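You operate a simulated robot arm through the tools that you are given. There is no shell and no other tool. Be economical: measure what you need, move in short steps, check, and stop when the job is done.

The job below is to be done with a simulated robot arm. You get a single attempt, and the scene is never put back.

## Task
Set the blue and green pegs in the two-hole plate and push blank UY2 up against them.

Only the result counts: the job must be done as asked and must still hold three seconds after the hand-in. Knocking over, shifting, dropping, spilling or breaking anything else fails it.

## Robot
A 6-joint arm with a two-finger parallel gripper, fixed in place. Base frame: the origin is at the foot of the arm, x ahead of it, y to its left, z up; the work surface is at about z = 0. Units: mm, rad, N and s.
With the tool pointing down near the work surface it reaches from about 140 to 580 mm from the base axis. Its first joint turns from -1.152 to 1.152 rad. Payload 2.1 kg.
The tool frame sits at the grasp point between the pads (the TCP): z along the fingers, y along the line on which they close. The tips reach 30 mm beyond it. Largest opening 94 mm; finger width 28, thickness 10; the body of the gripper, 50 by 96 mm, starts 55 mm behind the TCP.
Orientation is told as [roll, pitch, yaw] about the base's x, y, z axes, in that order, counted from this pose: with the fingers straight down and closing along the base's y, the tool's x points along the base's -x, its y along +y and its z along -z.

## Interface
- The arm moves only by the tool apply_moves. Its argument "steps" is a list that holds one entry, the list of rows, each a list of 7 numbers: the shift along the tool's x, y, z in mm, then the turn, a rotation vector about the tool's x, y, z in rad, then the opening, from 0 (shut) to 1 (fully open). In form: [[[tx, ty, tz, wx, wy, wz, claw], ...]]. A call has 1 to 10 rows; each row shifts and turns the commanded pose from where the row before left it, along the tool's axes as they then stand. A row lasts 0.2 s, in which the tool goes at most 50 mm and 0.15 rad; a call with a longer step from one row to the next is refused whole, and so is a gripper value outside its range. Where a pose cannot be reached the arm comes as near as it can. A force on the tool above 90 N (or 10 N above the force at the start of the call, whichever is more), or a blocked arm, ends the call early, and 0.2 s more pass. The fingers move at their own pace (about 72 mm/s each) and stop on an object; they squeeze with about 43 N. The grip force told is the motor's: it shows also when the fingers shut on nothing. Time passes only in rows, and 0.2 s behind the last, so rows that do not move let the fingers close. The reply holds the time, the measured pose of the TCP, the force on the tool along the base axes, the opening and the grip force, in the units named above and with some noise, and new pictures: "pictures" is both (left out), scene, wrist or none.
- Cameras (640 x 400 px; columns grow to the right, rows downward): "scene" is fixed at [62.3, -378.5, 475.8]; the picture's right is [0.69, -0.72, 0.00], its down [-0.46, -0.44, -0.78] and it looks along [0.56, 0.54, -0.63] (base axes); focal length 349 px, centre (320, 200). "wrist" rides on the gripper at [76, 14, -103] in the tool frame; the picture's right is [-0.18, 0.98, 0.00], its down [-0.75, -0.14, -0.64] and it looks along [-0.63, -0.12, 0.77] (tool axes); focal length 243 px, centre (320, 200). There is no depth. A picture from a camera that has moved, and an enlarged one, comes with that camera's place and axes in the base frame and with its lens.
- close_up(camera, box): a new picture of the part [left, top, right, bottom] of that camera's present view, enlarged. The clock stands still meanwhile.
- hand_in(): hands the job in; it is judged then, once.

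Go step by step. Nothing tells you positions but the pictures and the camera data: compare them with the known pose of the tool, close in by small moves and look again before you grip or let go. The budget is 120 turns and 170 pictures, counting those below and the enlarged ones. Unless the task says otherwise, let go and move clear before handing in, and close with one line.

The tools are called after "Emit:" by a JSON object that holds its "name" and its "arguments". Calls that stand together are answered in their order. apply_moves: Moves the arm, as the interface text tells. Its arguments: {"type":"object","properties":{"steps":{"type":"array","items":{"type":"array","items":{"type":"array","items":{"type":"number"}}}},"pictures":{"type":"string","enum":["both","scene","wrist","none"]}},"required":["steps"]} The other tools are called the same way: close_up (camera, box) takes an enlarged picture of a part of a camera's view; hand_in () hands the job in.

At the start:

```text
clock: 0.0
ee_pos: [253.0, -63.8, 233.7]
tool_rot: [0.002, -0.001, -0.001]
ft_force: [-0.1, -0.5, 0.6]
grip_width: 93.7
gripper_force: 0.1
```

scene: 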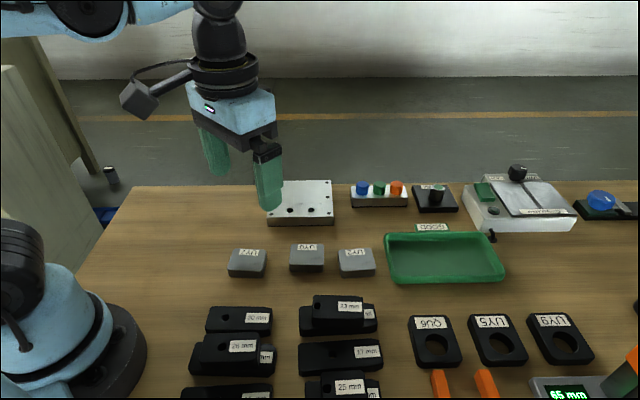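
wrist: 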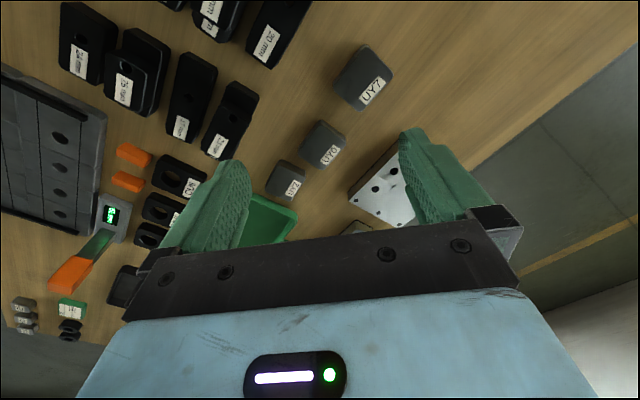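

I see a plate with holes, a rack with blue, green and orange pegs, and three grey blanks. I'll enlarge those areas first to read the labels and find positions.

Emit:
{"name": "close_up", "arguments": {"camera": "scene", "box": [220, 170, 420, 295]}}

Emit:
{"name": "close_up", "arguments": {"camera": "scene", "box": [340, 160, 640, 300]}}

Emit:
{"name": "close_up", "arguments": {"camera": "wrist", "box": [240, 40, 440, 240]}}

```text
3.20 times, centred on (320, 232) of scene
camera zoom: at [62.3, -378.5, 475.8], right [0.69, -0.72, 0.0], down [-0.46, -0.44, -0.78], along [0.56, 0.54, -0.63], focal length 1116 px, centre (320, 96)
```

zoom: 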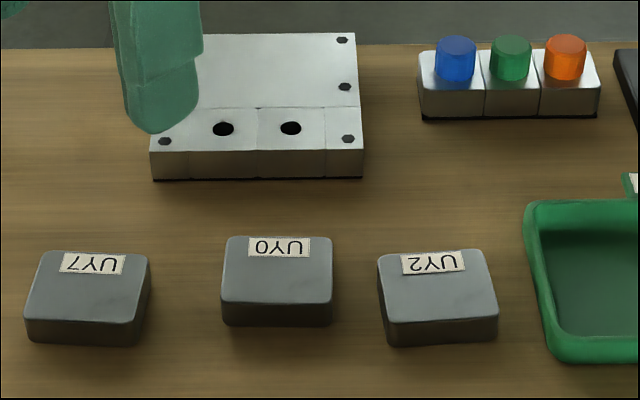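

```text
2.13 times, centred on (490, 230) of scene
camera zoom: at [62.3, -378.5, 475.8], right [0.69, -0.72, 0.0], down [-0.46, -0.44, -0.78], along [0.56, 0.54, -0.63], focal length 744 px, centre (-43, 136)
```

zoom: 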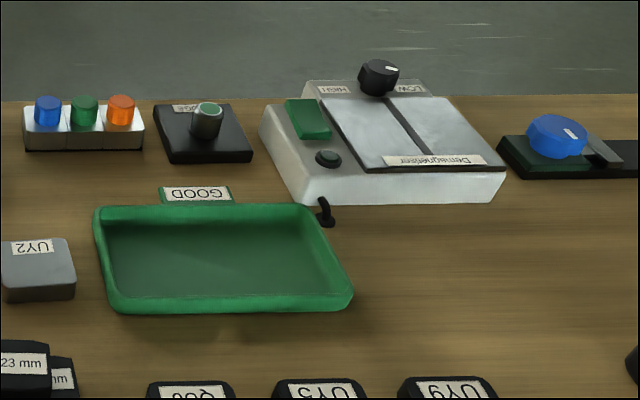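

```text
2.00 times, centred on (340, 140) of wrist
camera zoom: at [177.1, -49.4, 335.3], right [0.18, 0.98, 0.0], down [0.75, -0.14, 0.64], along [0.63, -0.12, -0.77], focal length 485 px, centre (280, 320)
```

zoom: 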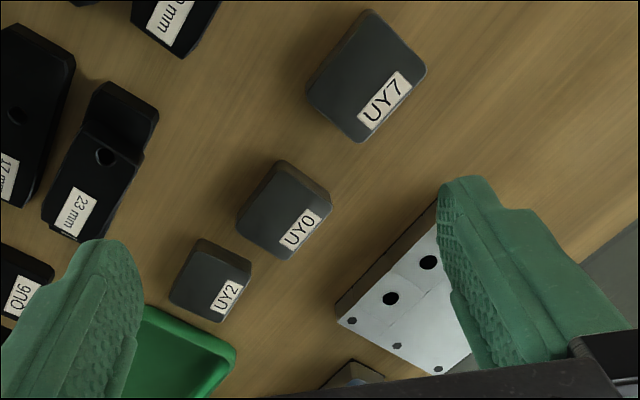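

The pegs stand in a rack at about (530..580, -50..-100), and the plate holes are near (402, 31) and (431, 0), in a row turned about -46°. UY2 is the blank nearest the tray. I'll move over the plate, turn the tool to match the row, and look from there.

Emit:
{"name": "apply_moves", "arguments": {"steps": [[[-34, 23, 0, 0, 0, 0, 1], [-34, 23, 0, 0, 0, 0, 1], [-34, 23, 0, 0, 0, 0, 1], [-34, 23, 0, 0, 0, 0, 1], [0, 0, 0, 0, 0, 0.135, 1], [0, 0, 0, 0, 0, 0.135, 1], [0, 0, 0, 0, 0, 0.135, 1], [0, 0, 0, 0, 0, 0.135, 1], [0, 0, 0, 0, 0, 0.135, 1], [0, 0, 0, 0, 0, 0.135, 1]]]}}

```text
clock: 2.2
ee_pos: [389.7, 28.8, 234.9]
tool_rot: [0.003, 0.0, -0.811]
ft_force: [0.2, 0.5, 0.4]
grip_width: 93.9
gripper_force: 0.1
camera wrist: at [347.8, 93.8, 335.8], right [0.84, 0.54, 0.0], down [0.42, -0.64, 0.64], along [0.35, -0.54, -0.77], focal length 243 px, centre (320, 200)
```

scene: 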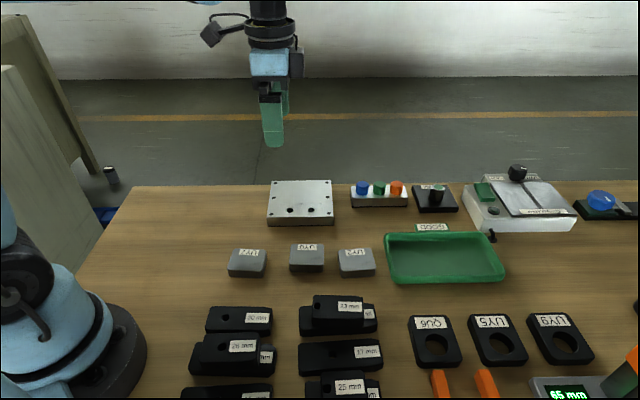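
wrist: 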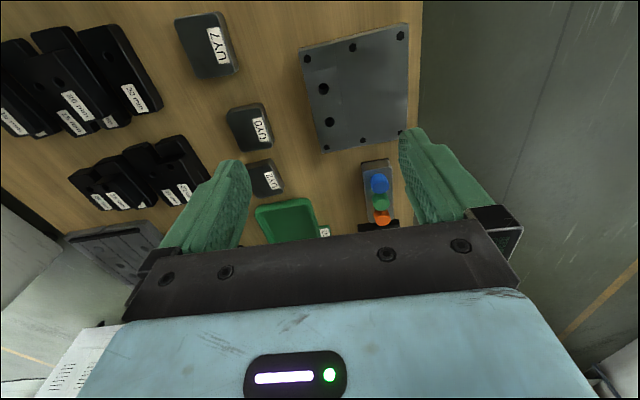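

Emit:
{"name": "close_up", "arguments": {"camera": "wrist", "box": [220, 10, 430, 240]}}

Emit:
{"name": "close_up", "arguments": {"camera": "scene", "box": [255, 170, 345, 235]}}

Emit:
{"name": "close_up", "arguments": {"camera": "scene", "box": [340, 170, 470, 220]}}

Emit:
{"name": "close_up", "arguments": {"camera": "scene", "box": [280, 230, 390, 290]}}

```text
1.74 times, centred on (325, 125) of wrist
camera zoom: at [347.8, 93.8, 335.8], right [0.84, 0.54, 0.0], down [0.42, -0.64, 0.64], along [0.35, -0.54, -0.77], focal length 422 px, centre (311, 330)
```

zoom: 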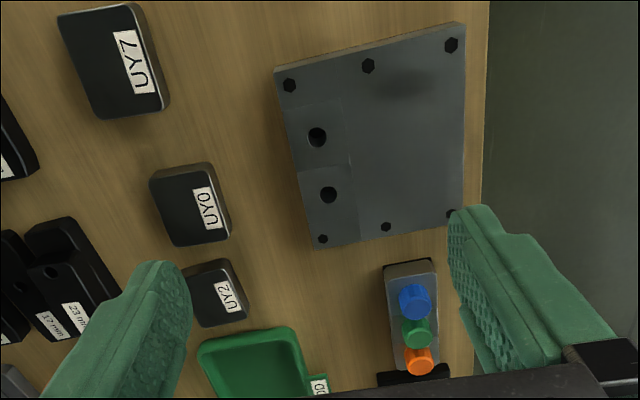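

```text
6.15 times, centred on (300, 202) of scene
camera zoom: at [62.3, -378.5, 475.8], right [0.69, -0.72, 0.0], down [-0.46, -0.44, -0.78], along [0.56, 0.54, -0.63], focal length 2145 px, centre (443, 185)
```

zoom: 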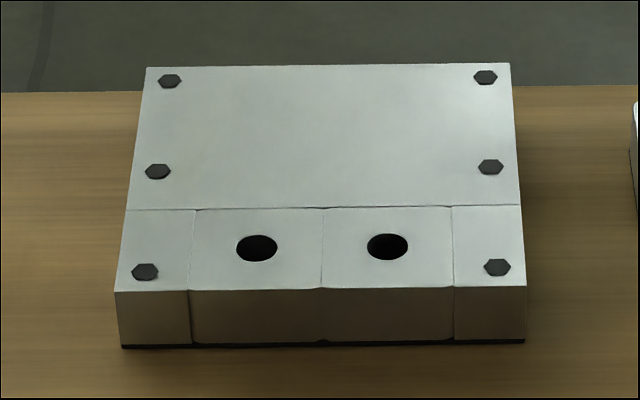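

```text
4.92 times, centred on (405, 195) of scene
camera zoom: at [62.3, -378.5, 475.8], right [0.69, -0.72, 0.0], down [-0.46, -0.44, -0.78], along [0.56, 0.54, -0.63], focal length 1716 px, centre (-98, 225)
```

zoom: 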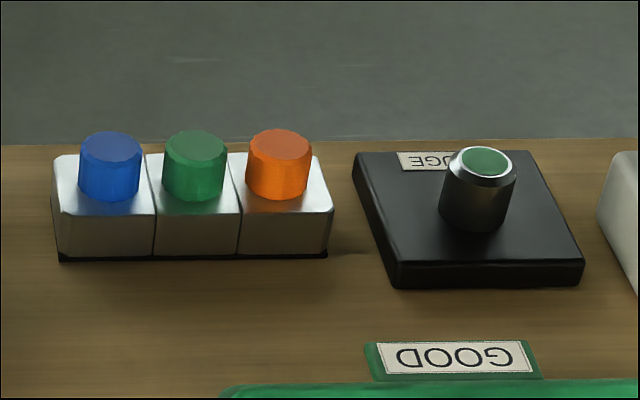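

```text
5.82 times, centred on (335, 260) of scene
camera zoom: at [62.3, -378.5, 475.8], right [0.69, -0.72, 0.0], down [-0.46, -0.44, -0.78], along [0.56, 0.54, -0.63], focal length 2028 px, centre (233, -149)
```

zoom: 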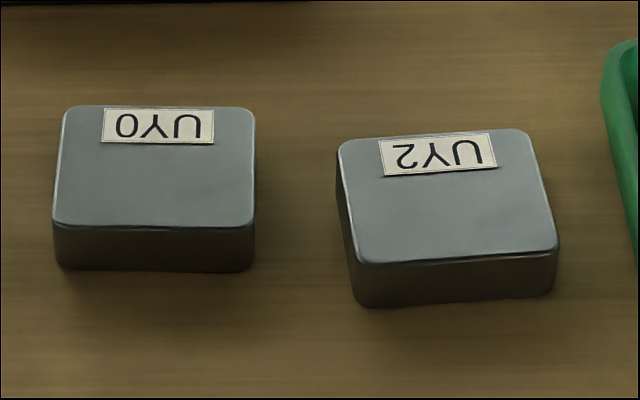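

The peg heads look about 26 mm across and stick out about 28 mm. Blue is near (541, -39), green near (565, -65), and UY2 (about 58 x 46 x 20 mm) near (395, -145). I'll hover over the blue peg and check.

Emit:
{"name": "apply_moves", "arguments": {"steps": [[[-30.7, 12.5, 17, 0, 0, 0, 1], [-30.7, 12.5, 17, 0, 0, 0, 1], [-30.7, 12.5, 17, 0, 0, 0, 1], [-30.7, 12.5, 17, 0, 0, 0, 1], [-30.7, 12.5, 17, 0, 0, 0, 1], [0, 0, 0, 0, 0, 0, 1]]]}}

```text
clock: 3.6
ee_pos: [542.1, -40.4, 147.1]
tool_rot: [0.002, 0.001, -0.811]
ft_force: [0.9, 0.1, 0.0]
grip_width: 94.2
gripper_force: 0.2
camera wrist: at [499.7, 25.0, 248.1], right [0.84, 0.55, 0.0], down [0.42, -0.64, 0.64], along [0.35, -0.54, -0.77], focal length 243 px, centre (320, 200)
```

scene: 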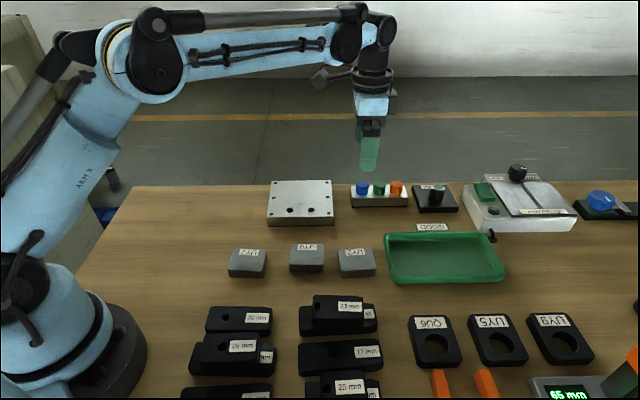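
wrist: 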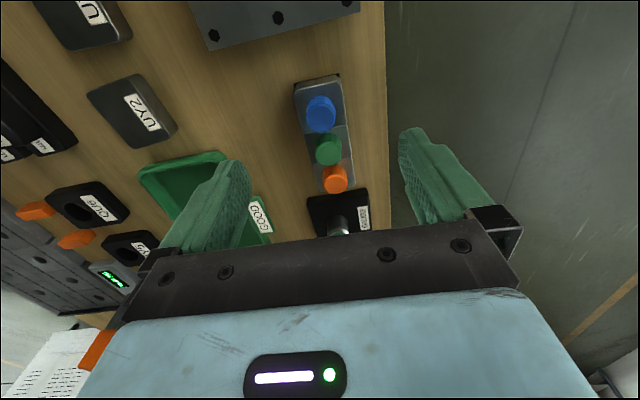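

Emit:
{"name": "close_up", "arguments": {"camera": "wrist", "box": [270, 60, 380, 210]}}

Emit:
{"name": "close_up", "arguments": {"camera": "scene", "box": [340, 90, 420, 220]}}

```text
2.67 times, centred on (325, 135) of wrist
camera zoom: at [499.7, 25.0, 248.1], right [0.84, 0.55, 0.0], down [0.42, -0.64, 0.64], along [0.35, -0.54, -0.77], focal length 647 px, centre (307, 373)
```

zoom: 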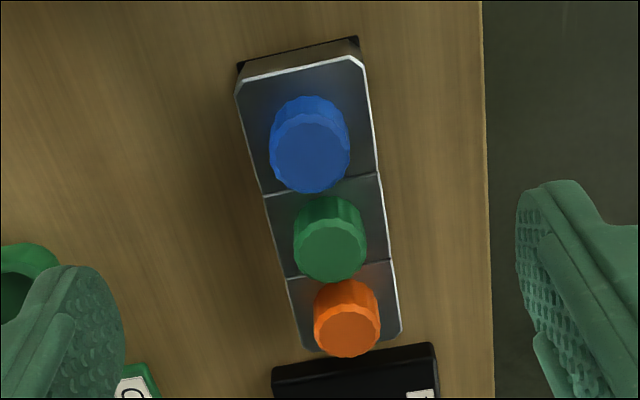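

```text
3.08 times, centred on (380, 155) of scene
camera zoom: at [62.3, -378.5, 475.8], right [0.69, -0.72, 0.0], down [-0.46, -0.44, -0.78], along [0.56, 0.54, -0.63], focal length 1073 px, centre (135, 338)
```

zoom: 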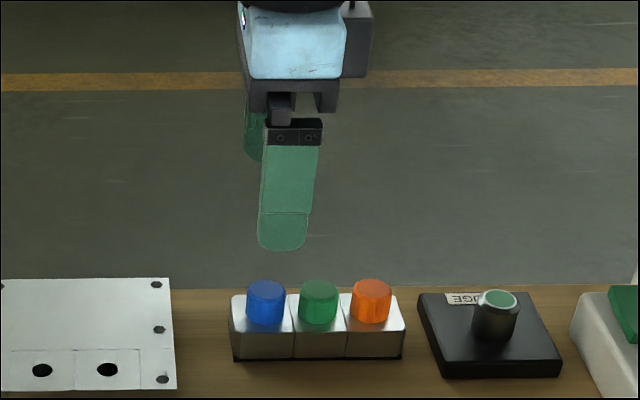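

The blue peg's top sits almost exactly under the TCP. I'll descend until the tips are just above the rack and grip its head.

Emit:
{"name": "apply_moves", "arguments": {"steps": [[[1.4, 0, 20, 0, 0, 0, 1], [0, 0, 20, 0, 0, 0, 1], [0, 0, 20, 0, 0, 0, 1], [0, 0, 18, 0, 0, 0, 1], [0, 0, 9, 0, 0, 0, 1], [0, 0, 0, 0, 0, 0, 1]]]}}

Emit:
{"name": "close_up", "arguments": {"camera": "scene", "box": [330, 140, 430, 220]}}

```text
clock: 5.0
ee_pos: [538.2, -39.7, 61.3]
tool_rot: [0.002, 0.0, -0.811]
ft_force: [-0.8, -0.7, 0.0]
grip_width: 94.1
gripper_force: 0.0
camera wrist: at [496.7, 26.3, 163.8], right [0.84, 0.55, 0.0], down [0.42, -0.64, 0.64], along [0.35, -0.54, -0.77], focal length 243 px, centre (320, 200)
```

scene: 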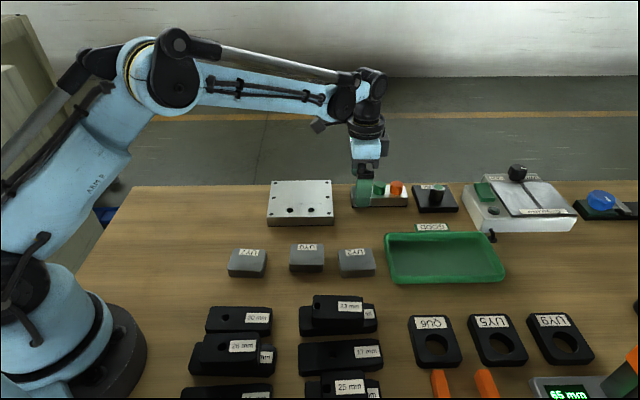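
wrist: 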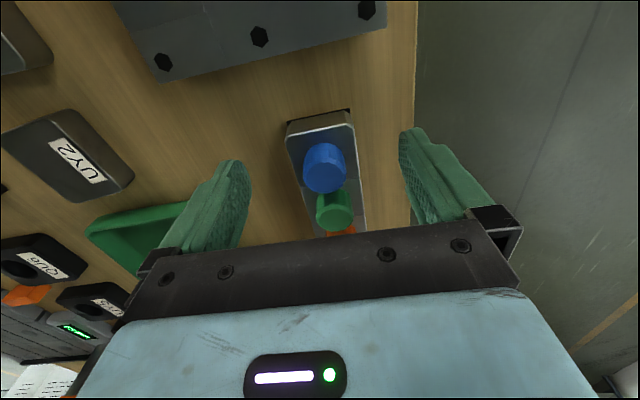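

```text
5.00 times, centred on (380, 180) of scene
camera zoom: at [62.3, -378.5, 475.8], right [0.69, -0.72, 0.0], down [-0.46, -0.44, -0.78], along [0.56, 0.54, -0.63], focal length 1743 px, centre (20, 300)
```

zoom: 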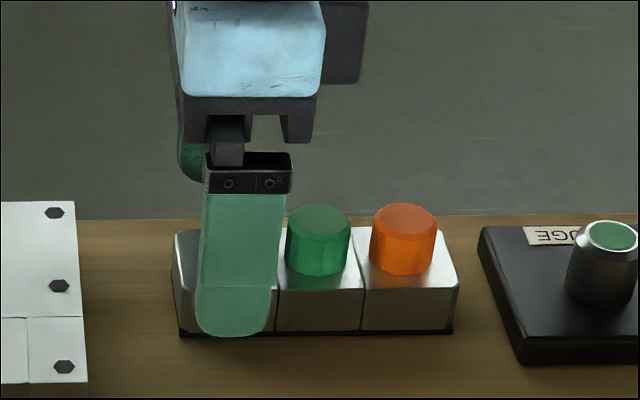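

Emit:
{"name": "close_up", "arguments": {"camera": "wrist", "box": [230, 90, 430, 240]}}

Emit:
{"name": "apply_moves", "arguments": {"steps": [[[0, 0, 0, 0, 0, 0, 1], [0, 0, 0, 0, 0, 0, 1]]], "pictures": "none"}}

```text
2.67 times, centred on (330, 165) of wrist
camera zoom: at [496.7, 26.3, 163.8], right [0.84, 0.55, 0.0], down [0.42, -0.64, 0.64], along [0.35, -0.54, -0.77], focal length 647 px, centre (293, 293)
```

zoom: 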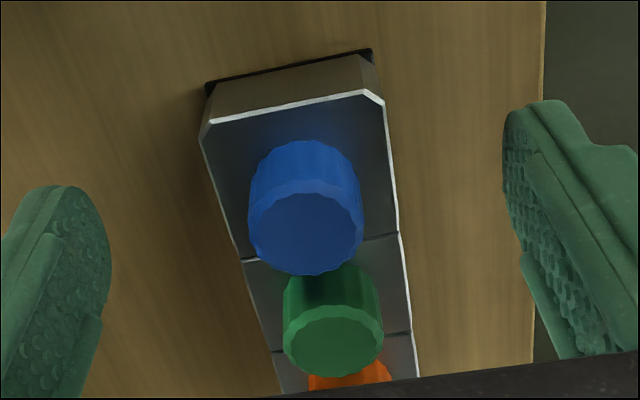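

```text
clock: 5.6
ee_pos: [538.0, -38.6, 62.9]
tool_rot: [0.002, 0.0, -0.811]
ft_force: [0.3, -0.5, 0.3]
grip_width: 94.1
gripper_force: 0.1
```

The peg is about 2 mm off along the closing axis. I'll centre on it, drop 4 mm and close.

Emit:
{"name": "apply_moves", "arguments": {"steps": [[[0.5, 2, 4, 0, 0, 0, 1], [0, 0, 0, 0, 0, 0, 1], [0, 0, 0, 0, 0, 0, 0.5], [0, 0, 0, 0, 0, 0, 0.2], [0, 0, 0, 0, 0, 0, 0.15], [0, 0, 0, 0, 0, 0, 0.15], [0, 0, 0, 0, 0, 0, 0.15]]]}}

Emit:
{"name": "close_up", "arguments": {"camera": "scene", "box": [330, 140, 430, 220]}}

```text
clock: 7.2
ee_pos: [539.5, -38.0, 58.6]
tool_rot: [0.001, 0.0, -0.808]
ft_force: [0.4, 1.0, 0.1]
grip_width: 23.2
gripper_force: 43.2
camera wrist: at [498.1, 28.1, 159.8], right [0.84, 0.55, 0.0], down [0.42, -0.64, 0.64], along [0.35, -0.54, -0.77], focal length 243 px, centre (320, 200)
```

scene: 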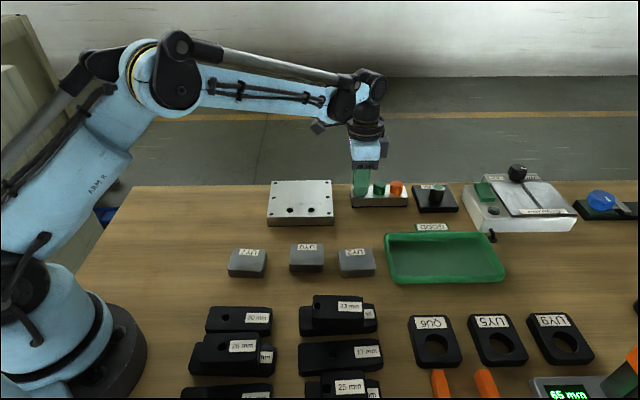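
wrist: 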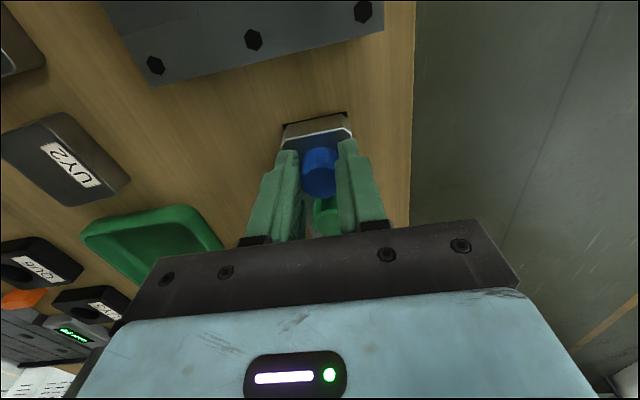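

```text
5.00 times, centred on (380, 180) of scene
camera zoom: at [62.3, -378.5, 475.8], right [0.69, -0.72, 0.0], down [-0.46, -0.44, -0.78], along [0.56, 0.54, -0.63], focal length 1743 px, centre (20, 300)
```

zoom: 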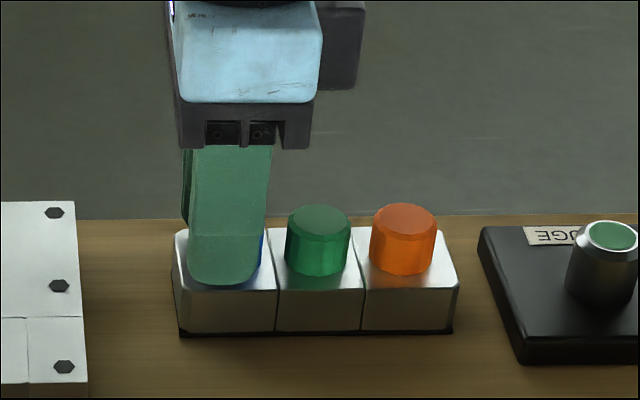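

Blue is gripped (23 mm). I'll lift it straight up.

Emit:
{"name": "apply_moves", "arguments": {"steps": [[[0, 0, -6, 0, 0, 0, 0.15], [0, 0, -10, 0, 0, 0, 0.15], [0, 0, -12, 0, 0, 0, 0.15], [0, 0, -15, 0, 0, 0, 0.15], [0, 0, -15, 0, 0, 0, 0.15], [0, 0, -15, 0, 0, 0, 0.15], [0, 0, 0, 0, 0, 0, 0.15]]]}}

Emit:
{"name": "close_up", "arguments": {"camera": "scene", "box": [330, 120, 430, 220]}}

Emit:
{"name": "close_up", "arguments": {"camera": "wrist", "box": [240, 90, 400, 250]}}

```text
clock: 8.8
ee_pos: [539.8, -36.4, 132.2]
tool_rot: [0.001, 0.0, -0.81]
ft_force: [0.3, -1.0, -0.3]
grip_width: 23.1
gripper_force: 43.4
camera wrist: at [498.0, 28.3, 233.1], right [0.84, 0.55, 0.0], down [0.42, -0.64, 0.64], along [0.35, -0.54, -0.77], focal length 243 px, centre (320, 200)
```

scene: 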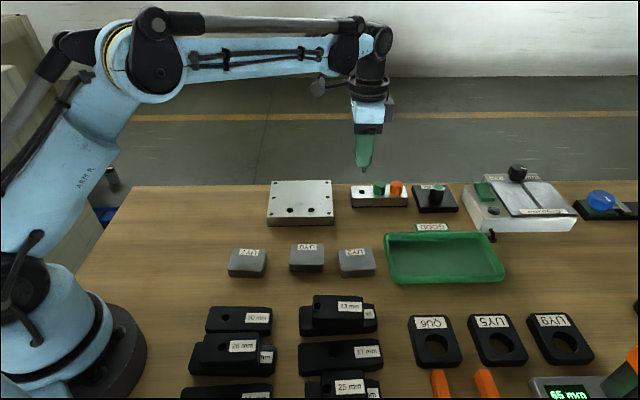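
wrist: 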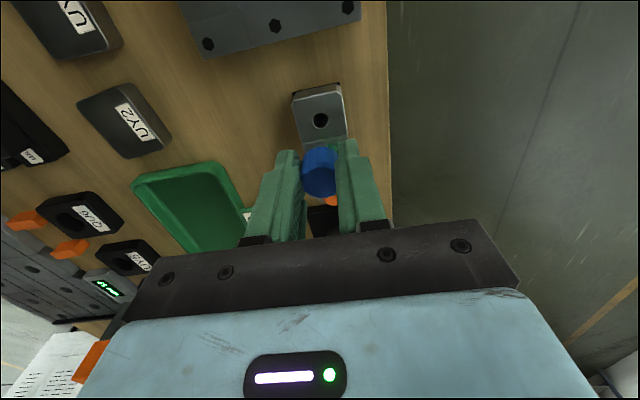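

```text
4.00 times, centred on (380, 170) of scene
camera zoom: at [62.3, -378.5, 475.8], right [0.69, -0.72, 0.0], down [-0.46, -0.44, -0.78], along [0.56, 0.54, -0.63], focal length 1394 px, centre (80, 320)
```

zoom: 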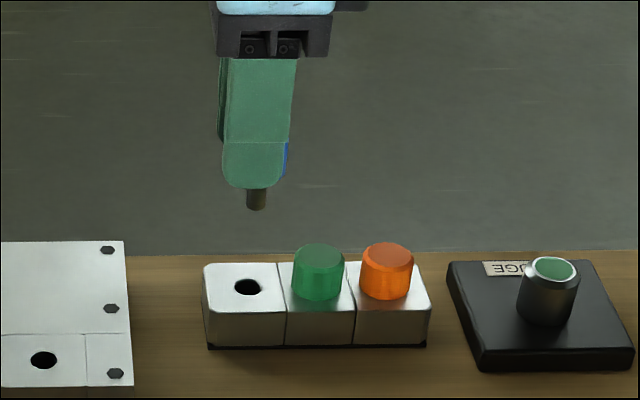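

```text
2.50 times, centred on (320, 170) of wrist
camera zoom: at [498.0, 28.3, 233.1], right [0.84, 0.55, 0.0], down [0.42, -0.64, 0.64], along [0.35, -0.54, -0.77], focal length 606 px, centre (320, 275)
```

zoom: 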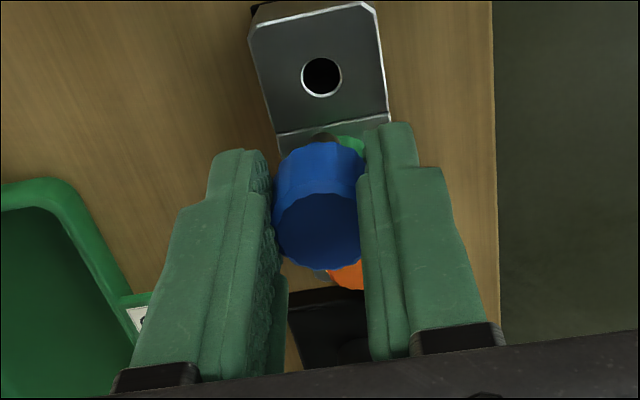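

Blue is out, with a short thin shank, and the empty rack hole gives me a calibration: the target hole should appear at the same wrist pixel, about (320, 121), at this height. I'll move over the left plate hole.

Emit:
{"name": "apply_moves", "arguments": {"steps": [[[29.6, -12.2, 0, 0, 0, 0, 0.15], [29.6, -12.2, 0, 0, 0, 0, 0.15], [29.6, -12.2, 0, 0, 0, 0, 0.15], [29.6, -12.2, 0, 0, 0, 0, 0.15], [29.6, -12.2, 0, 0, 0, 0, 0.15], [0, 0, 0, 0, 0, 0, 0.15], [0, 0, 0, 0, 0, 0, 0.15]]], "pictures": "none"}}

Emit:
{"name": "close_up", "arguments": {"camera": "scene", "box": [240, 120, 350, 230]}}

Emit:
{"name": "close_up", "arguments": {"camera": "wrist", "box": [240, 90, 400, 250]}}

```text
clock: 10.4
ee_pos: [394.0, 26.8, 132.3]
tool_rot: [0.001, 0.0, -0.809]
ft_force: [-0.1, 0.2, -0.4]
grip_width: 23.2
gripper_force: 43.4
```

```text
3.64 times, centred on (295, 175) of scene
camera zoom: at [62.3, -378.5, 475.8], right [0.69, -0.72, 0.0], down [-0.46, -0.44, -0.78], along [0.56, 0.54, -0.63], focal length 1268 px, centre (411, 291)
```

zoom: 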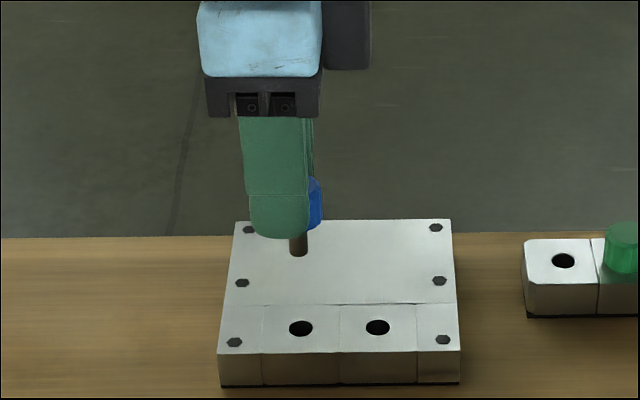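

```text
2.50 times, centred on (320, 170) of wrist
camera zoom: at [352.6, 92.1, 234.2], right [0.84, 0.55, 0.0], down [0.42, -0.64, 0.64], along [0.35, -0.54, -0.77], focal length 606 px, centre (320, 275)
```

zoom: 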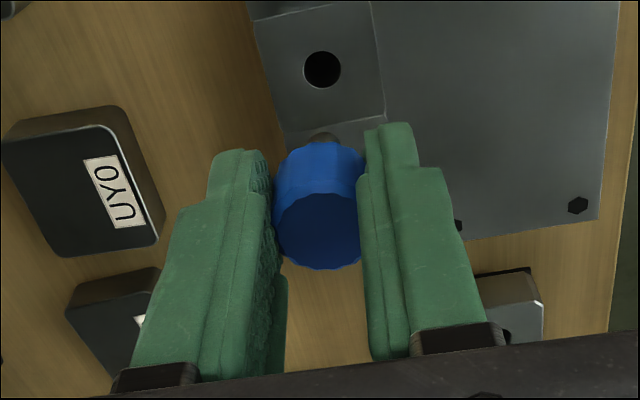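

The shank is about 2.4 mm to the right of the hole. I'll correct that and descend to just above the plate for a check.

Emit:
{"name": "apply_moves", "arguments": {"steps": [[[2.4, 0.3, 10, 0, 0, 0, 0.15], [0, 0, 15, 0, 0, 0, 0.15], [0, 0, 13, 0, 0, 0, 0.15], [0, 0, 5, 0, 0, 0, 0.15], [0, 0, 0, 0, 0, 0, 0.15], [0, 0, 0, 0, 0, 0, 0.15]]], "pictures": "none"}}

Emit:
{"name": "close_up", "arguments": {"camera": "scene", "box": [260, 160, 340, 230]}}

Emit:
{"name": "close_up", "arguments": {"camera": "wrist", "box": [240, 90, 400, 250]}}

```text
clock: 11.8
ee_pos: [391.9, 28.8, 87.8]
tool_rot: [0.002, 0.0, -0.81]
ft_force: [0.9, 0.5, 0.4]
grip_width: 22.9
gripper_force: 43.8
```

```text
5.71 times, centred on (300, 195) of scene
camera zoom: at [62.3, -378.5, 475.8], right [0.69, -0.72, 0.0], down [-0.46, -0.44, -0.78], along [0.56, 0.54, -0.63], focal length 1992 px, centre (434, 229)
```

zoom: 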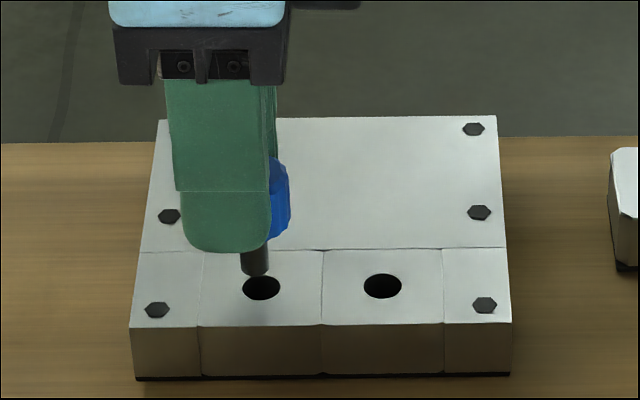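

```text
2.50 times, centred on (320, 170) of wrist
camera zoom: at [350.7, 95.4, 190.0], right [0.84, 0.55, 0.0], down [0.42, -0.64, 0.64], along [0.35, -0.54, -0.77], focal length 606 px, centre (320, 275)
```

zoom: 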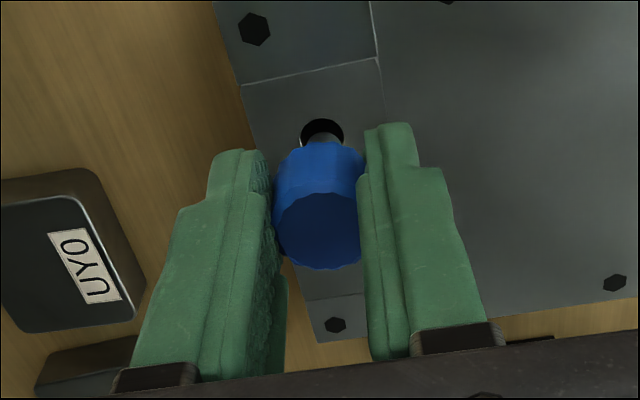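

The shank lines up with the hole to within about 1 mm, and the clearance is about ±2 mm. I'll insert slowly.

Emit:
{"name": "apply_moves", "arguments": {"steps": [[[-0.6, 0, 5, 0, 0, 0, 0.15], [0, 0, 5, 0, 0, 0, 0.15], [0, 0, 5, 0, 0, 0, 0.15], [0, 0, 4, 0, 0, 0, 0.15], [0, 0, 0, 0, 0, 0, 0.15]]], "pictures": "none"}}

Emit:
{"name": "close_up", "arguments": {"camera": "scene", "box": [260, 160, 340, 230]}}

Emit:
{"name": "close_up", "arguments": {"camera": "wrist", "box": [240, 90, 400, 250]}}

```text
clock: 13.0
ee_pos: [392.6, 28.8, 69.3]
tool_rot: [0.001, -0.001, -0.81]
ft_force: [0.1, 0.5, 0.1]
grip_width: 23.0
gripper_force: 42.9
```

```text
5.71 times, centred on (300, 195) of scene
camera zoom: at [62.3, -378.5, 475.8], right [0.69, -0.72, 0.0], down [-0.46, -0.44, -0.78], along [0.56, 0.54, -0.63], focal length 1992 px, centre (434, 229)
```

zoom: 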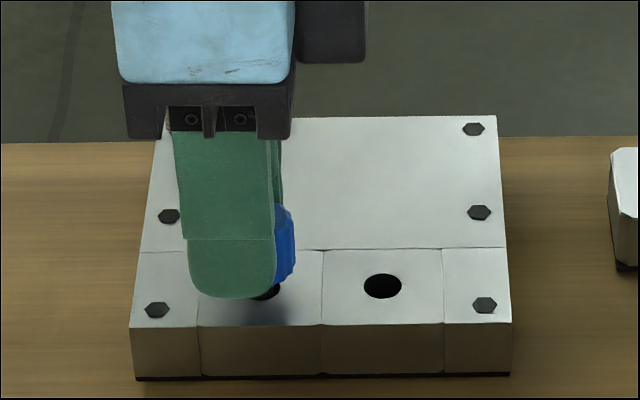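

```text
2.50 times, centred on (320, 170) of wrist
camera zoom: at [351.1, 94.6, 170.6], right [0.84, 0.55, 0.0], down [0.42, -0.64, 0.64], along [0.35, -0.54, -0.77], focal length 606 px, centre (320, 275)
```

zoom: 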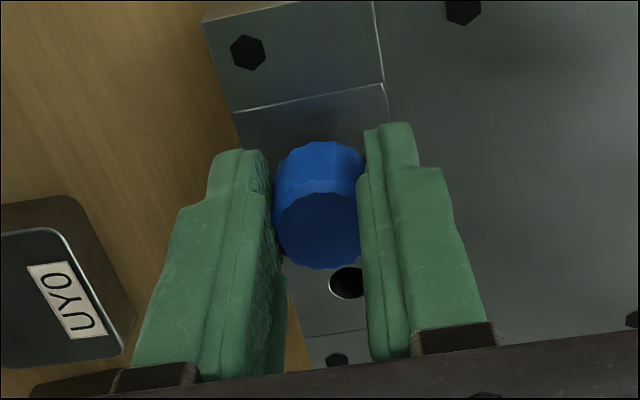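

It's entering with no contact force. I'll keep lowering until it seats.

Emit:
{"name": "apply_moves", "arguments": {"steps": [[[0, 0, 4, 0, 0, 0, 0.15], [0, 0, 3, 0, 0, 0, 0.15], [0, 0, 2, 0, 0, 0, 0.15], [0, 0, 0, 0, 0, 0, 0.15]]], "pictures": "none"}}

Emit:
{"name": "close_up", "arguments": {"camera": "scene", "box": [260, 160, 340, 230]}}

```text
clock: 14.0
ee_pos: [392.4, 28.8, 58.6]
tool_rot: [0.003, 0.0, -0.811]
ft_force: [0.3, 0.0, 0.3]
grip_width: 22.9
gripper_force: 43.7
```

```text
5.71 times, centred on (300, 195) of scene
camera zoom: at [62.3, -378.5, 475.8], right [0.69, -0.72, 0.0], down [-0.46, -0.44, -0.78], along [0.56, 0.54, -0.63], focal length 1992 px, centre (434, 229)
```

zoom: 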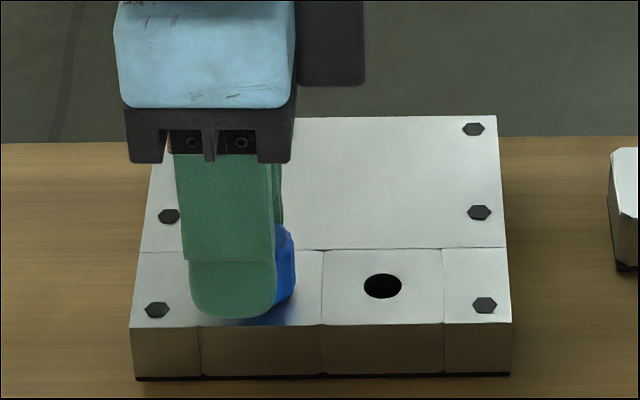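

Emit:
{"name": "apply_moves", "arguments": {"steps": [[[0, 0, 1, 0, 0, 0, 0.15], [0, 0, 1, 0, 0, 0, 0.15], [0, 0, 0, 0, 0, 0, 0.15]]], "pictures": "none"}}

```text
clock: 14.8
ee_pos: [392.8, 30.2, 58.4]
tool_rot: [0.002, 0.0, -0.809]
ft_force: [1.8, 3.1, 13.5]
grip_width: 22.8
gripper_force: 42.6
```

It's seated (13 N upward). I'll open the gripper and rise.

Emit:
{"name": "apply_moves", "arguments": {"steps": [[[0, 0, -1, 0, 0, 0, 0.15], [0, 0, 0, 0, 0, 0, 0.4], [0, 0, 0, 0, 0, 0, 0.6], [0, 0, 0, 0, 0, 0, 0.8], [0, 0, -20, 0, 0, 0, 1], [0, 0, -25, 0, 0, 0, 1], [0, 0, -30, 0, 0, 0, 1], [0, 0, 0, 0, 0, 0, 1]]]}}

Emit:
{"name": "close_up", "arguments": {"camera": "scene", "box": [255, 160, 355, 230]}}

```text
clock: 16.6
ee_pos: [392.8, 28.2, 133.8]
tool_rot: [0.001, 0.001, -0.809]
ft_force: [-0.1, 0.2, 0.0]
grip_width: 93.9
gripper_force: 0.0
camera wrist: at [351.0, 93.7, 235.8], right [0.84, 0.55, 0.0], down [0.42, -0.64, 0.64], along [0.35, -0.54, -0.77], focal length 243 px, centre (320, 200)
```

scene: 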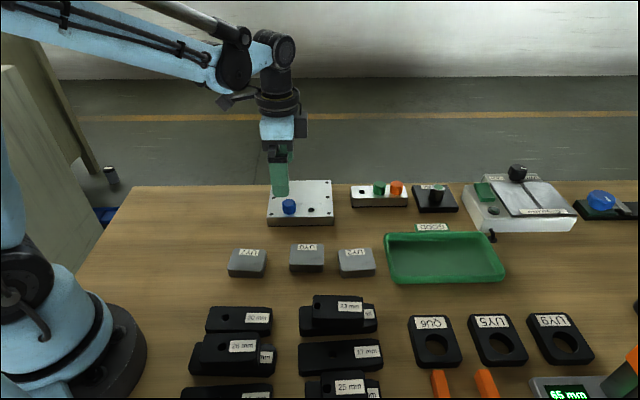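
wrist: 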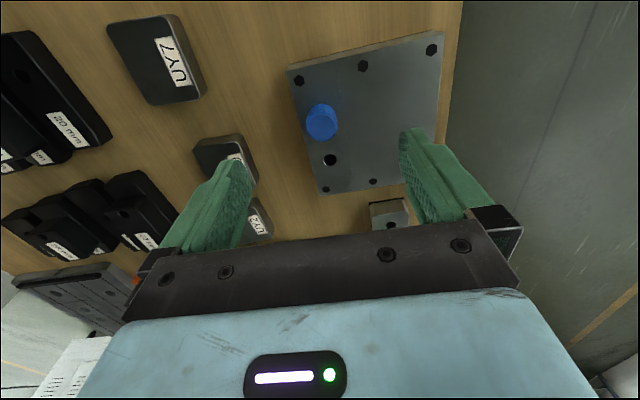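

```text
5.71 times, centred on (305, 195) of scene
camera zoom: at [62.3, -378.5, 475.8], right [0.69, -0.72, 0.0], down [-0.46, -0.44, -0.78], along [0.56, 0.54, -0.63], focal length 1992 px, centre (406, 229)
```

zoom: 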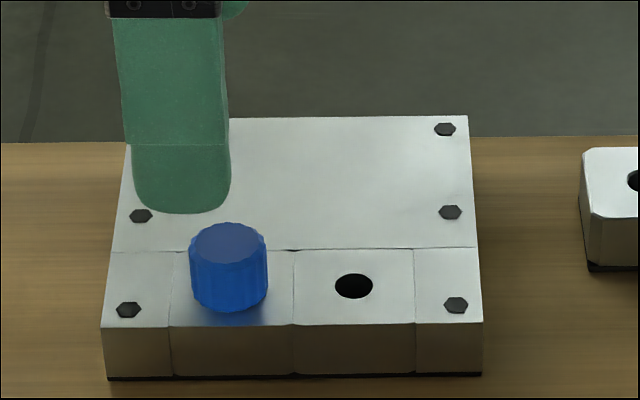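

Blue stands upright in the left hole. Now I'll hover over green, keeping the same grasp offset.

Emit:
{"name": "apply_moves", "arguments": {"steps": [[[-30.7, 10.1, 0, 0, 0, 0, 1], [-30.7, 10.1, 0, 0, 0, 0, 1], [-30.7, 10.1, 0, 0, 0, 0, 1], [-30.7, 10.1, 0, 0, 0, 0, 1], [-30.7, 10.1, 0, 0, 0, 0, 1], [-30.6, 10.3, 0, 0, 0, 0, 1], [0, 0, 20, 0, 0, 0, 1], [0, 0, 20, 0, 0, 0, 1], [0, 0, 0, 0, 0, 0, 1], [0, 0, 0, 0, 0, 0, 1]]]}}

Emit:
{"name": "close_up", "arguments": {"camera": "wrist", "box": [230, 60, 430, 240]}}

Emit:
{"name": "close_up", "arguments": {"camera": "scene", "box": [330, 120, 430, 220]}}

```text
clock: 18.8
ee_pos: [564.0, -61.6, 94.6]
tool_rot: [0.003, -0.001, -0.81]
ft_force: [0.3, 0.5, 0.8]
grip_width: 94.3
gripper_force: 0.1
camera wrist: at [521.6, 2.9, 195.7], right [0.84, 0.55, 0.0], down [0.42, -0.64, 0.64], along [0.35, -0.54, -0.77], focal length 243 px, centre (320, 200)
```

scene: 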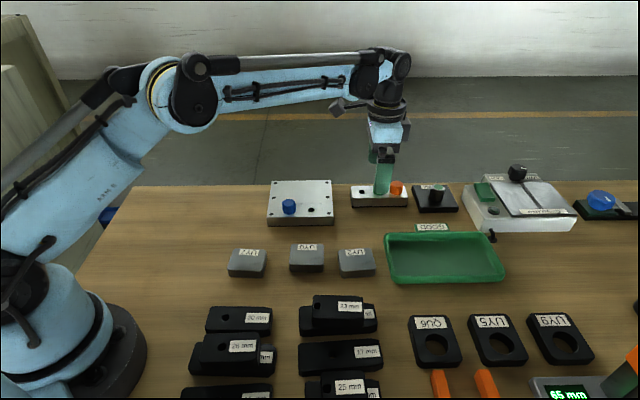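
wrist: 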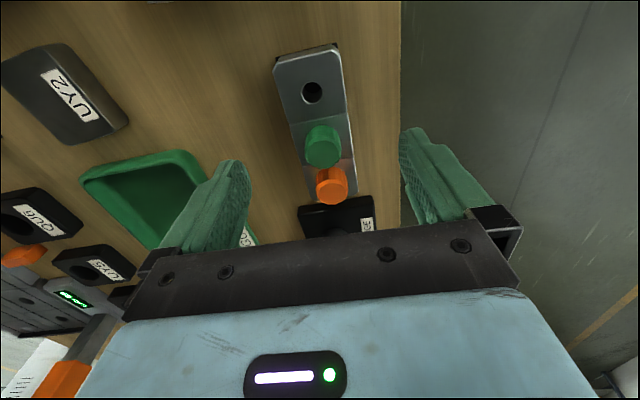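

```text
2.22 times, centred on (330, 150) of wrist
camera zoom: at [521.6, 2.9, 195.7], right [0.84, 0.55, 0.0], down [0.42, -0.64, 0.64], along [0.35, -0.54, -0.77], focal length 539 px, centre (298, 311)
```

zoom: 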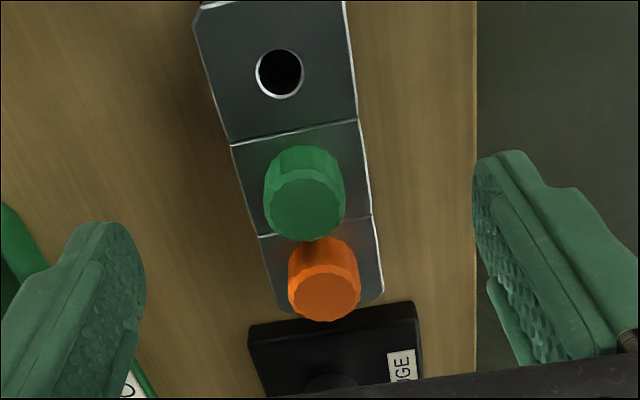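

```text
4.00 times, centred on (380, 170) of scene
camera zoom: at [62.3, -378.5, 475.8], right [0.69, -0.72, 0.0], down [-0.46, -0.44, -0.78], along [0.56, 0.54, -0.63], focal length 1394 px, centre (80, 320)
```

zoom: 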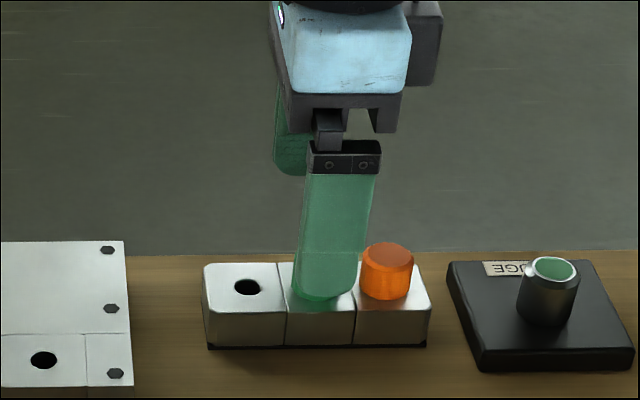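

The green peg is about 2.4 mm further out. I'll correct, descend and grip.

Emit:
{"name": "apply_moves", "arguments": {"steps": [[[-2.4, 1, 12, 0, 0, 0, 1], [0, 0, 12, 0, 0, 0, 1], [0, 0, 11, 0, 0, 0, 1], [0, 0, 0, 0, 0, 0, 1], [0, 0, 0, 0, 0, 0, 1]]], "pictures": "none"}}

Emit:
{"name": "close_up", "arguments": {"camera": "wrist", "box": [230, 90, 430, 240]}}

Emit:
{"name": "close_up", "arguments": {"camera": "scene", "box": [330, 140, 430, 220]}}

```text
clock: 20.0
ee_pos: [565.6, -62.4, 59.2]
tool_rot: [0.002, 0.0, -0.809]
ft_force: [1.1, 0.2, 0.4]
grip_width: 94.3
gripper_force: 0.1
```

```text
2.67 times, centred on (330, 165) of wrist
camera zoom: at [524.1, 2.8, 161.2], right [0.84, 0.55, 0.0], down [0.42, -0.64, 0.64], along [0.35, -0.54, -0.77], focal length 647 px, centre (293, 293)
```

zoom: 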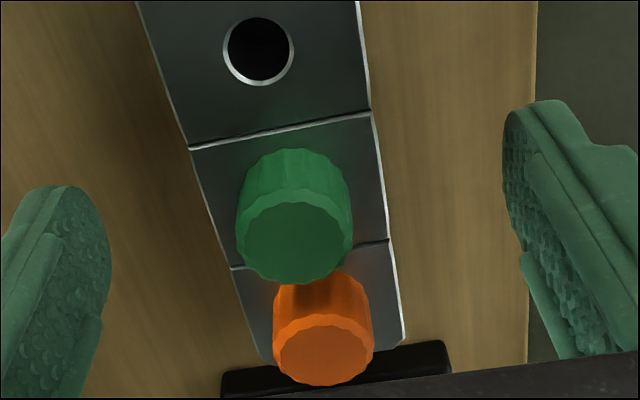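

```text
5.00 times, centred on (380, 180) of scene
camera zoom: at [62.3, -378.5, 475.8], right [0.69, -0.72, 0.0], down [-0.46, -0.44, -0.78], along [0.56, 0.54, -0.63], focal length 1743 px, centre (20, 300)
```

zoom: 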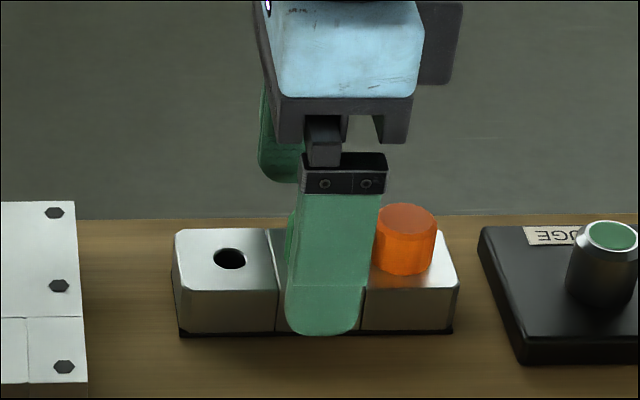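

Aligned. Closing on green and lifting.

Emit:
{"name": "apply_moves", "arguments": {"steps": [[[0, 0.6, 0, 0, 0, 0, 1], [0, 0, 0, 0, 0, 0, 0.5], [0, 0, 0, 0, 0, 0, 0.2], [0, 0, 0, 0, 0, 0, 0.15], [0, 0, 0, 0, 0, 0, 0.15], [0, 0, 0, 0, 0, 0, 0.15]]], "pictures": "none"}}

Emit:
{"name": "apply_moves", "arguments": {"steps": [[[0, 0, -6, 0, 0, 0, 0.15], [0, 0, -10, 0, 0, 0, 0.15], [0, 0, -12, 0, 0, 0, 0.15], [0, 0, -15, 0, 0, 0, 0.15], [0, 0, -15, 0, 0, 0, 0.15], [0, 0, -15, 0, 0, 0, 0.15], [0, 0, 0, 0, 0, 0, 0.15], [0, 0, 0, 0, 0, 0, 0.15]]], "pictures": "scene"}}

Emit:
{"name": "close_up", "arguments": {"camera": "wrist", "box": [240, 90, 400, 250]}}

Emit:
{"name": "close_up", "arguments": {"camera": "scene", "box": [330, 120, 430, 220]}}

```text
clock: 21.4
ee_pos: [566.2, -62.1, 60.4]
tool_rot: [0.001, -0.001, -0.81]
ft_force: [0.3, 0.3, 1.1]
grip_width: 23.2
gripper_force: 43.1
```

```text
clock: 23.2
ee_pos: [567.2, -63.1, 132.5]
tool_rot: [0.002, 0.001, -0.81]
ft_force: [-0.4, -0.3, -0.5]
grip_width: 22.9
gripper_force: 43.0
```

scene: 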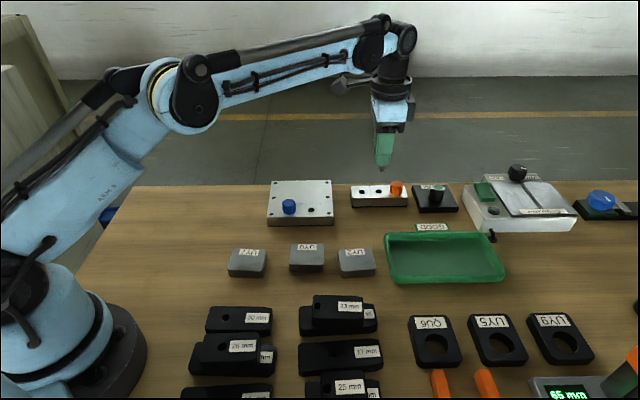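

```text
2.50 times, centred on (320, 170) of wrist
camera zoom: at [525.2, 2.5, 234.8], right [0.84, 0.55, 0.0], down [0.42, -0.64, 0.64], along [0.35, -0.54, -0.77], focal length 606 px, centre (320, 275)
```

zoom: 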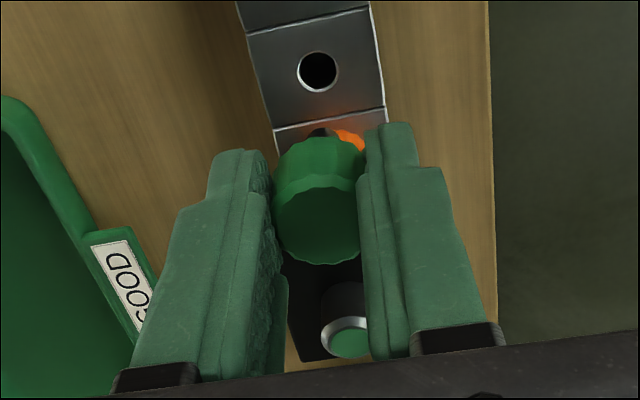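

```text
4.00 times, centred on (380, 170) of scene
camera zoom: at [62.3, -378.5, 475.8], right [0.69, -0.72, 0.0], down [-0.46, -0.44, -0.78], along [0.56, 0.54, -0.63], focal length 1394 px, centre (80, 320)
```

zoom: 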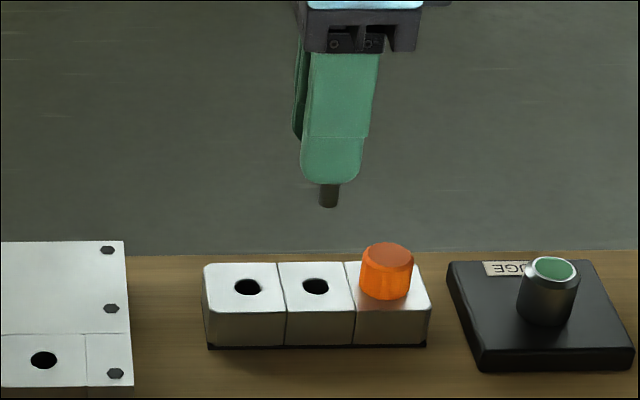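

Green is held. I'll move over the right plate hole; it should appear at the rack-hole pixel.

Emit:
{"name": "apply_moves", "arguments": {"steps": [[[28.5, -12.3, 0, 0, 0, 0, 0.15], [28.5, -12.3, 0, 0, 0, 0, 0.15], [28.5, -12.3, 0, 0, 0, 0, 0.15], [28.5, -12.4, 0, 0, 0, 0, 0.15], [28.5, -12.4, 0, 0, 0, 0, 0.15], [0, 0, 0, 0, 0, 0, 0.15], [0, 0, 0, 0, 0, 0, 0.15]]], "pictures": "none"}}

Emit:
{"name": "close_up", "arguments": {"camera": "wrist", "box": [240, 90, 400, 250]}}

Emit:
{"name": "close_up", "arguments": {"camera": "scene", "box": [255, 140, 355, 230]}}

```text
clock: 24.8
ee_pos: [422.2, -1.7, 132.8]
tool_rot: [0.001, 0.0, -0.81]
ft_force: [0.5, -0.2, 0.3]
grip_width: 22.9
gripper_force: 43.2
```

```text
2.50 times, centred on (320, 170) of wrist
camera zoom: at [380.1, 63.4, 233.6], right [0.84, 0.55, 0.0], down [0.42, -0.64, 0.64], along [0.35, -0.54, -0.77], focal length 606 px, centre (320, 275)
```

zoom: 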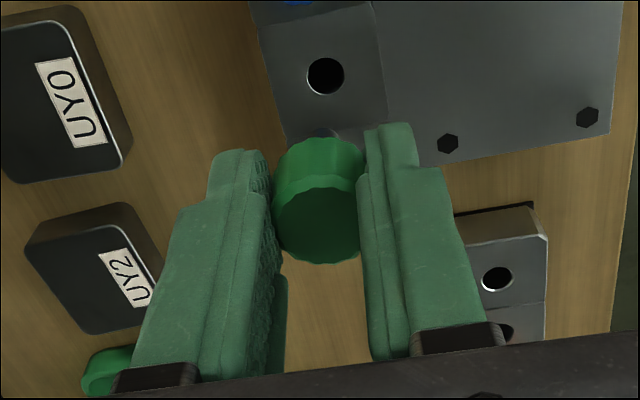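

```text
4.44 times, centred on (305, 185) of scene
camera zoom: at [62.3, -378.5, 475.8], right [0.69, -0.72, 0.0], down [-0.46, -0.44, -0.78], along [0.56, 0.54, -0.63], focal length 1549 px, centre (387, 267)
```

zoom: 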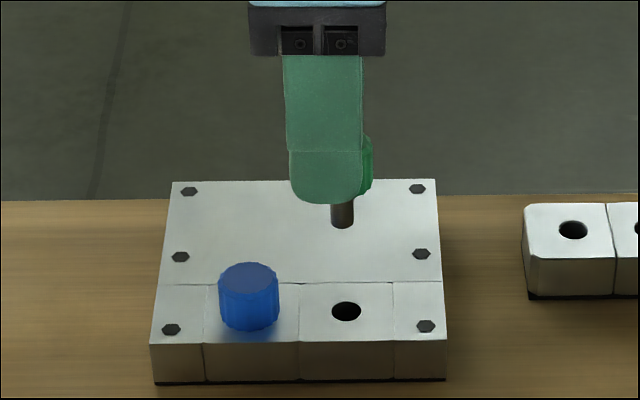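

Emit:
{"name": "apply_moves", "arguments": {"steps": [[[-1.3, 1.9, 10, 0, 0, 0, 0.15], [0, 0, 15, 0, 0, 0, 0.15], [0, 0, 13, 0, 0, 0, 0.15], [0, 0, 5, 0, 0, 0, 0.15], [0, 0, 0, 0, 0, 0, 0.15], [0, 0, 0, 0, 0, 0, 0.15]]], "pictures": "none"}}

Emit:
{"name": "close_up", "arguments": {"camera": "scene", "box": [260, 160, 340, 230]}}

Emit:
{"name": "close_up", "arguments": {"camera": "wrist", "box": [240, 90, 400, 250]}}

```text
clock: 26.2
ee_pos: [425.2, -1.2, 88.7]
tool_rot: [0.003, 0.0, -0.81]
ft_force: [0.9, 0.0, 0.6]
grip_width: 23.0
gripper_force: 43.6
```

```text
5.71 times, centred on (300, 195) of scene
camera zoom: at [62.3, -378.5, 475.8], right [0.69, -0.72, 0.0], down [-0.46, -0.44, -0.78], along [0.56, 0.54, -0.63], focal length 1992 px, centre (434, 229)
```

zoom: 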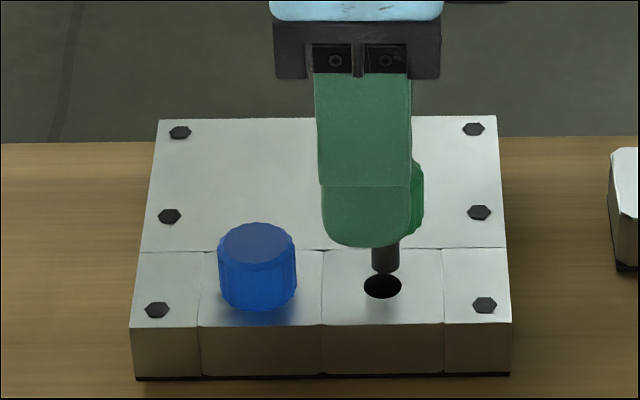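

```text
2.50 times, centred on (320, 170) of wrist
camera zoom: at [383.7, 64.0, 190.7], right [0.84, 0.55, 0.0], down [0.42, -0.64, 0.64], along [0.35, -0.54, -0.77], focal length 606 px, centre (320, 275)
```

zoom: 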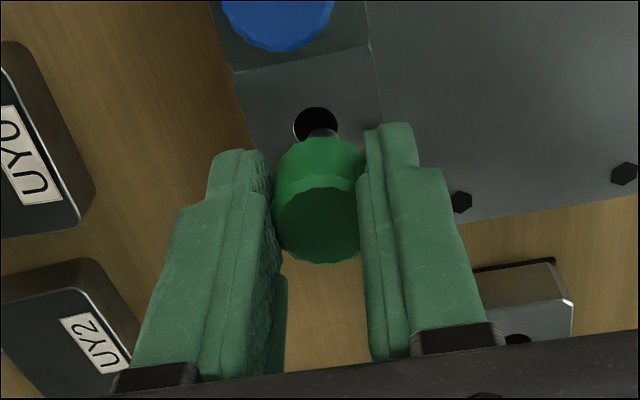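

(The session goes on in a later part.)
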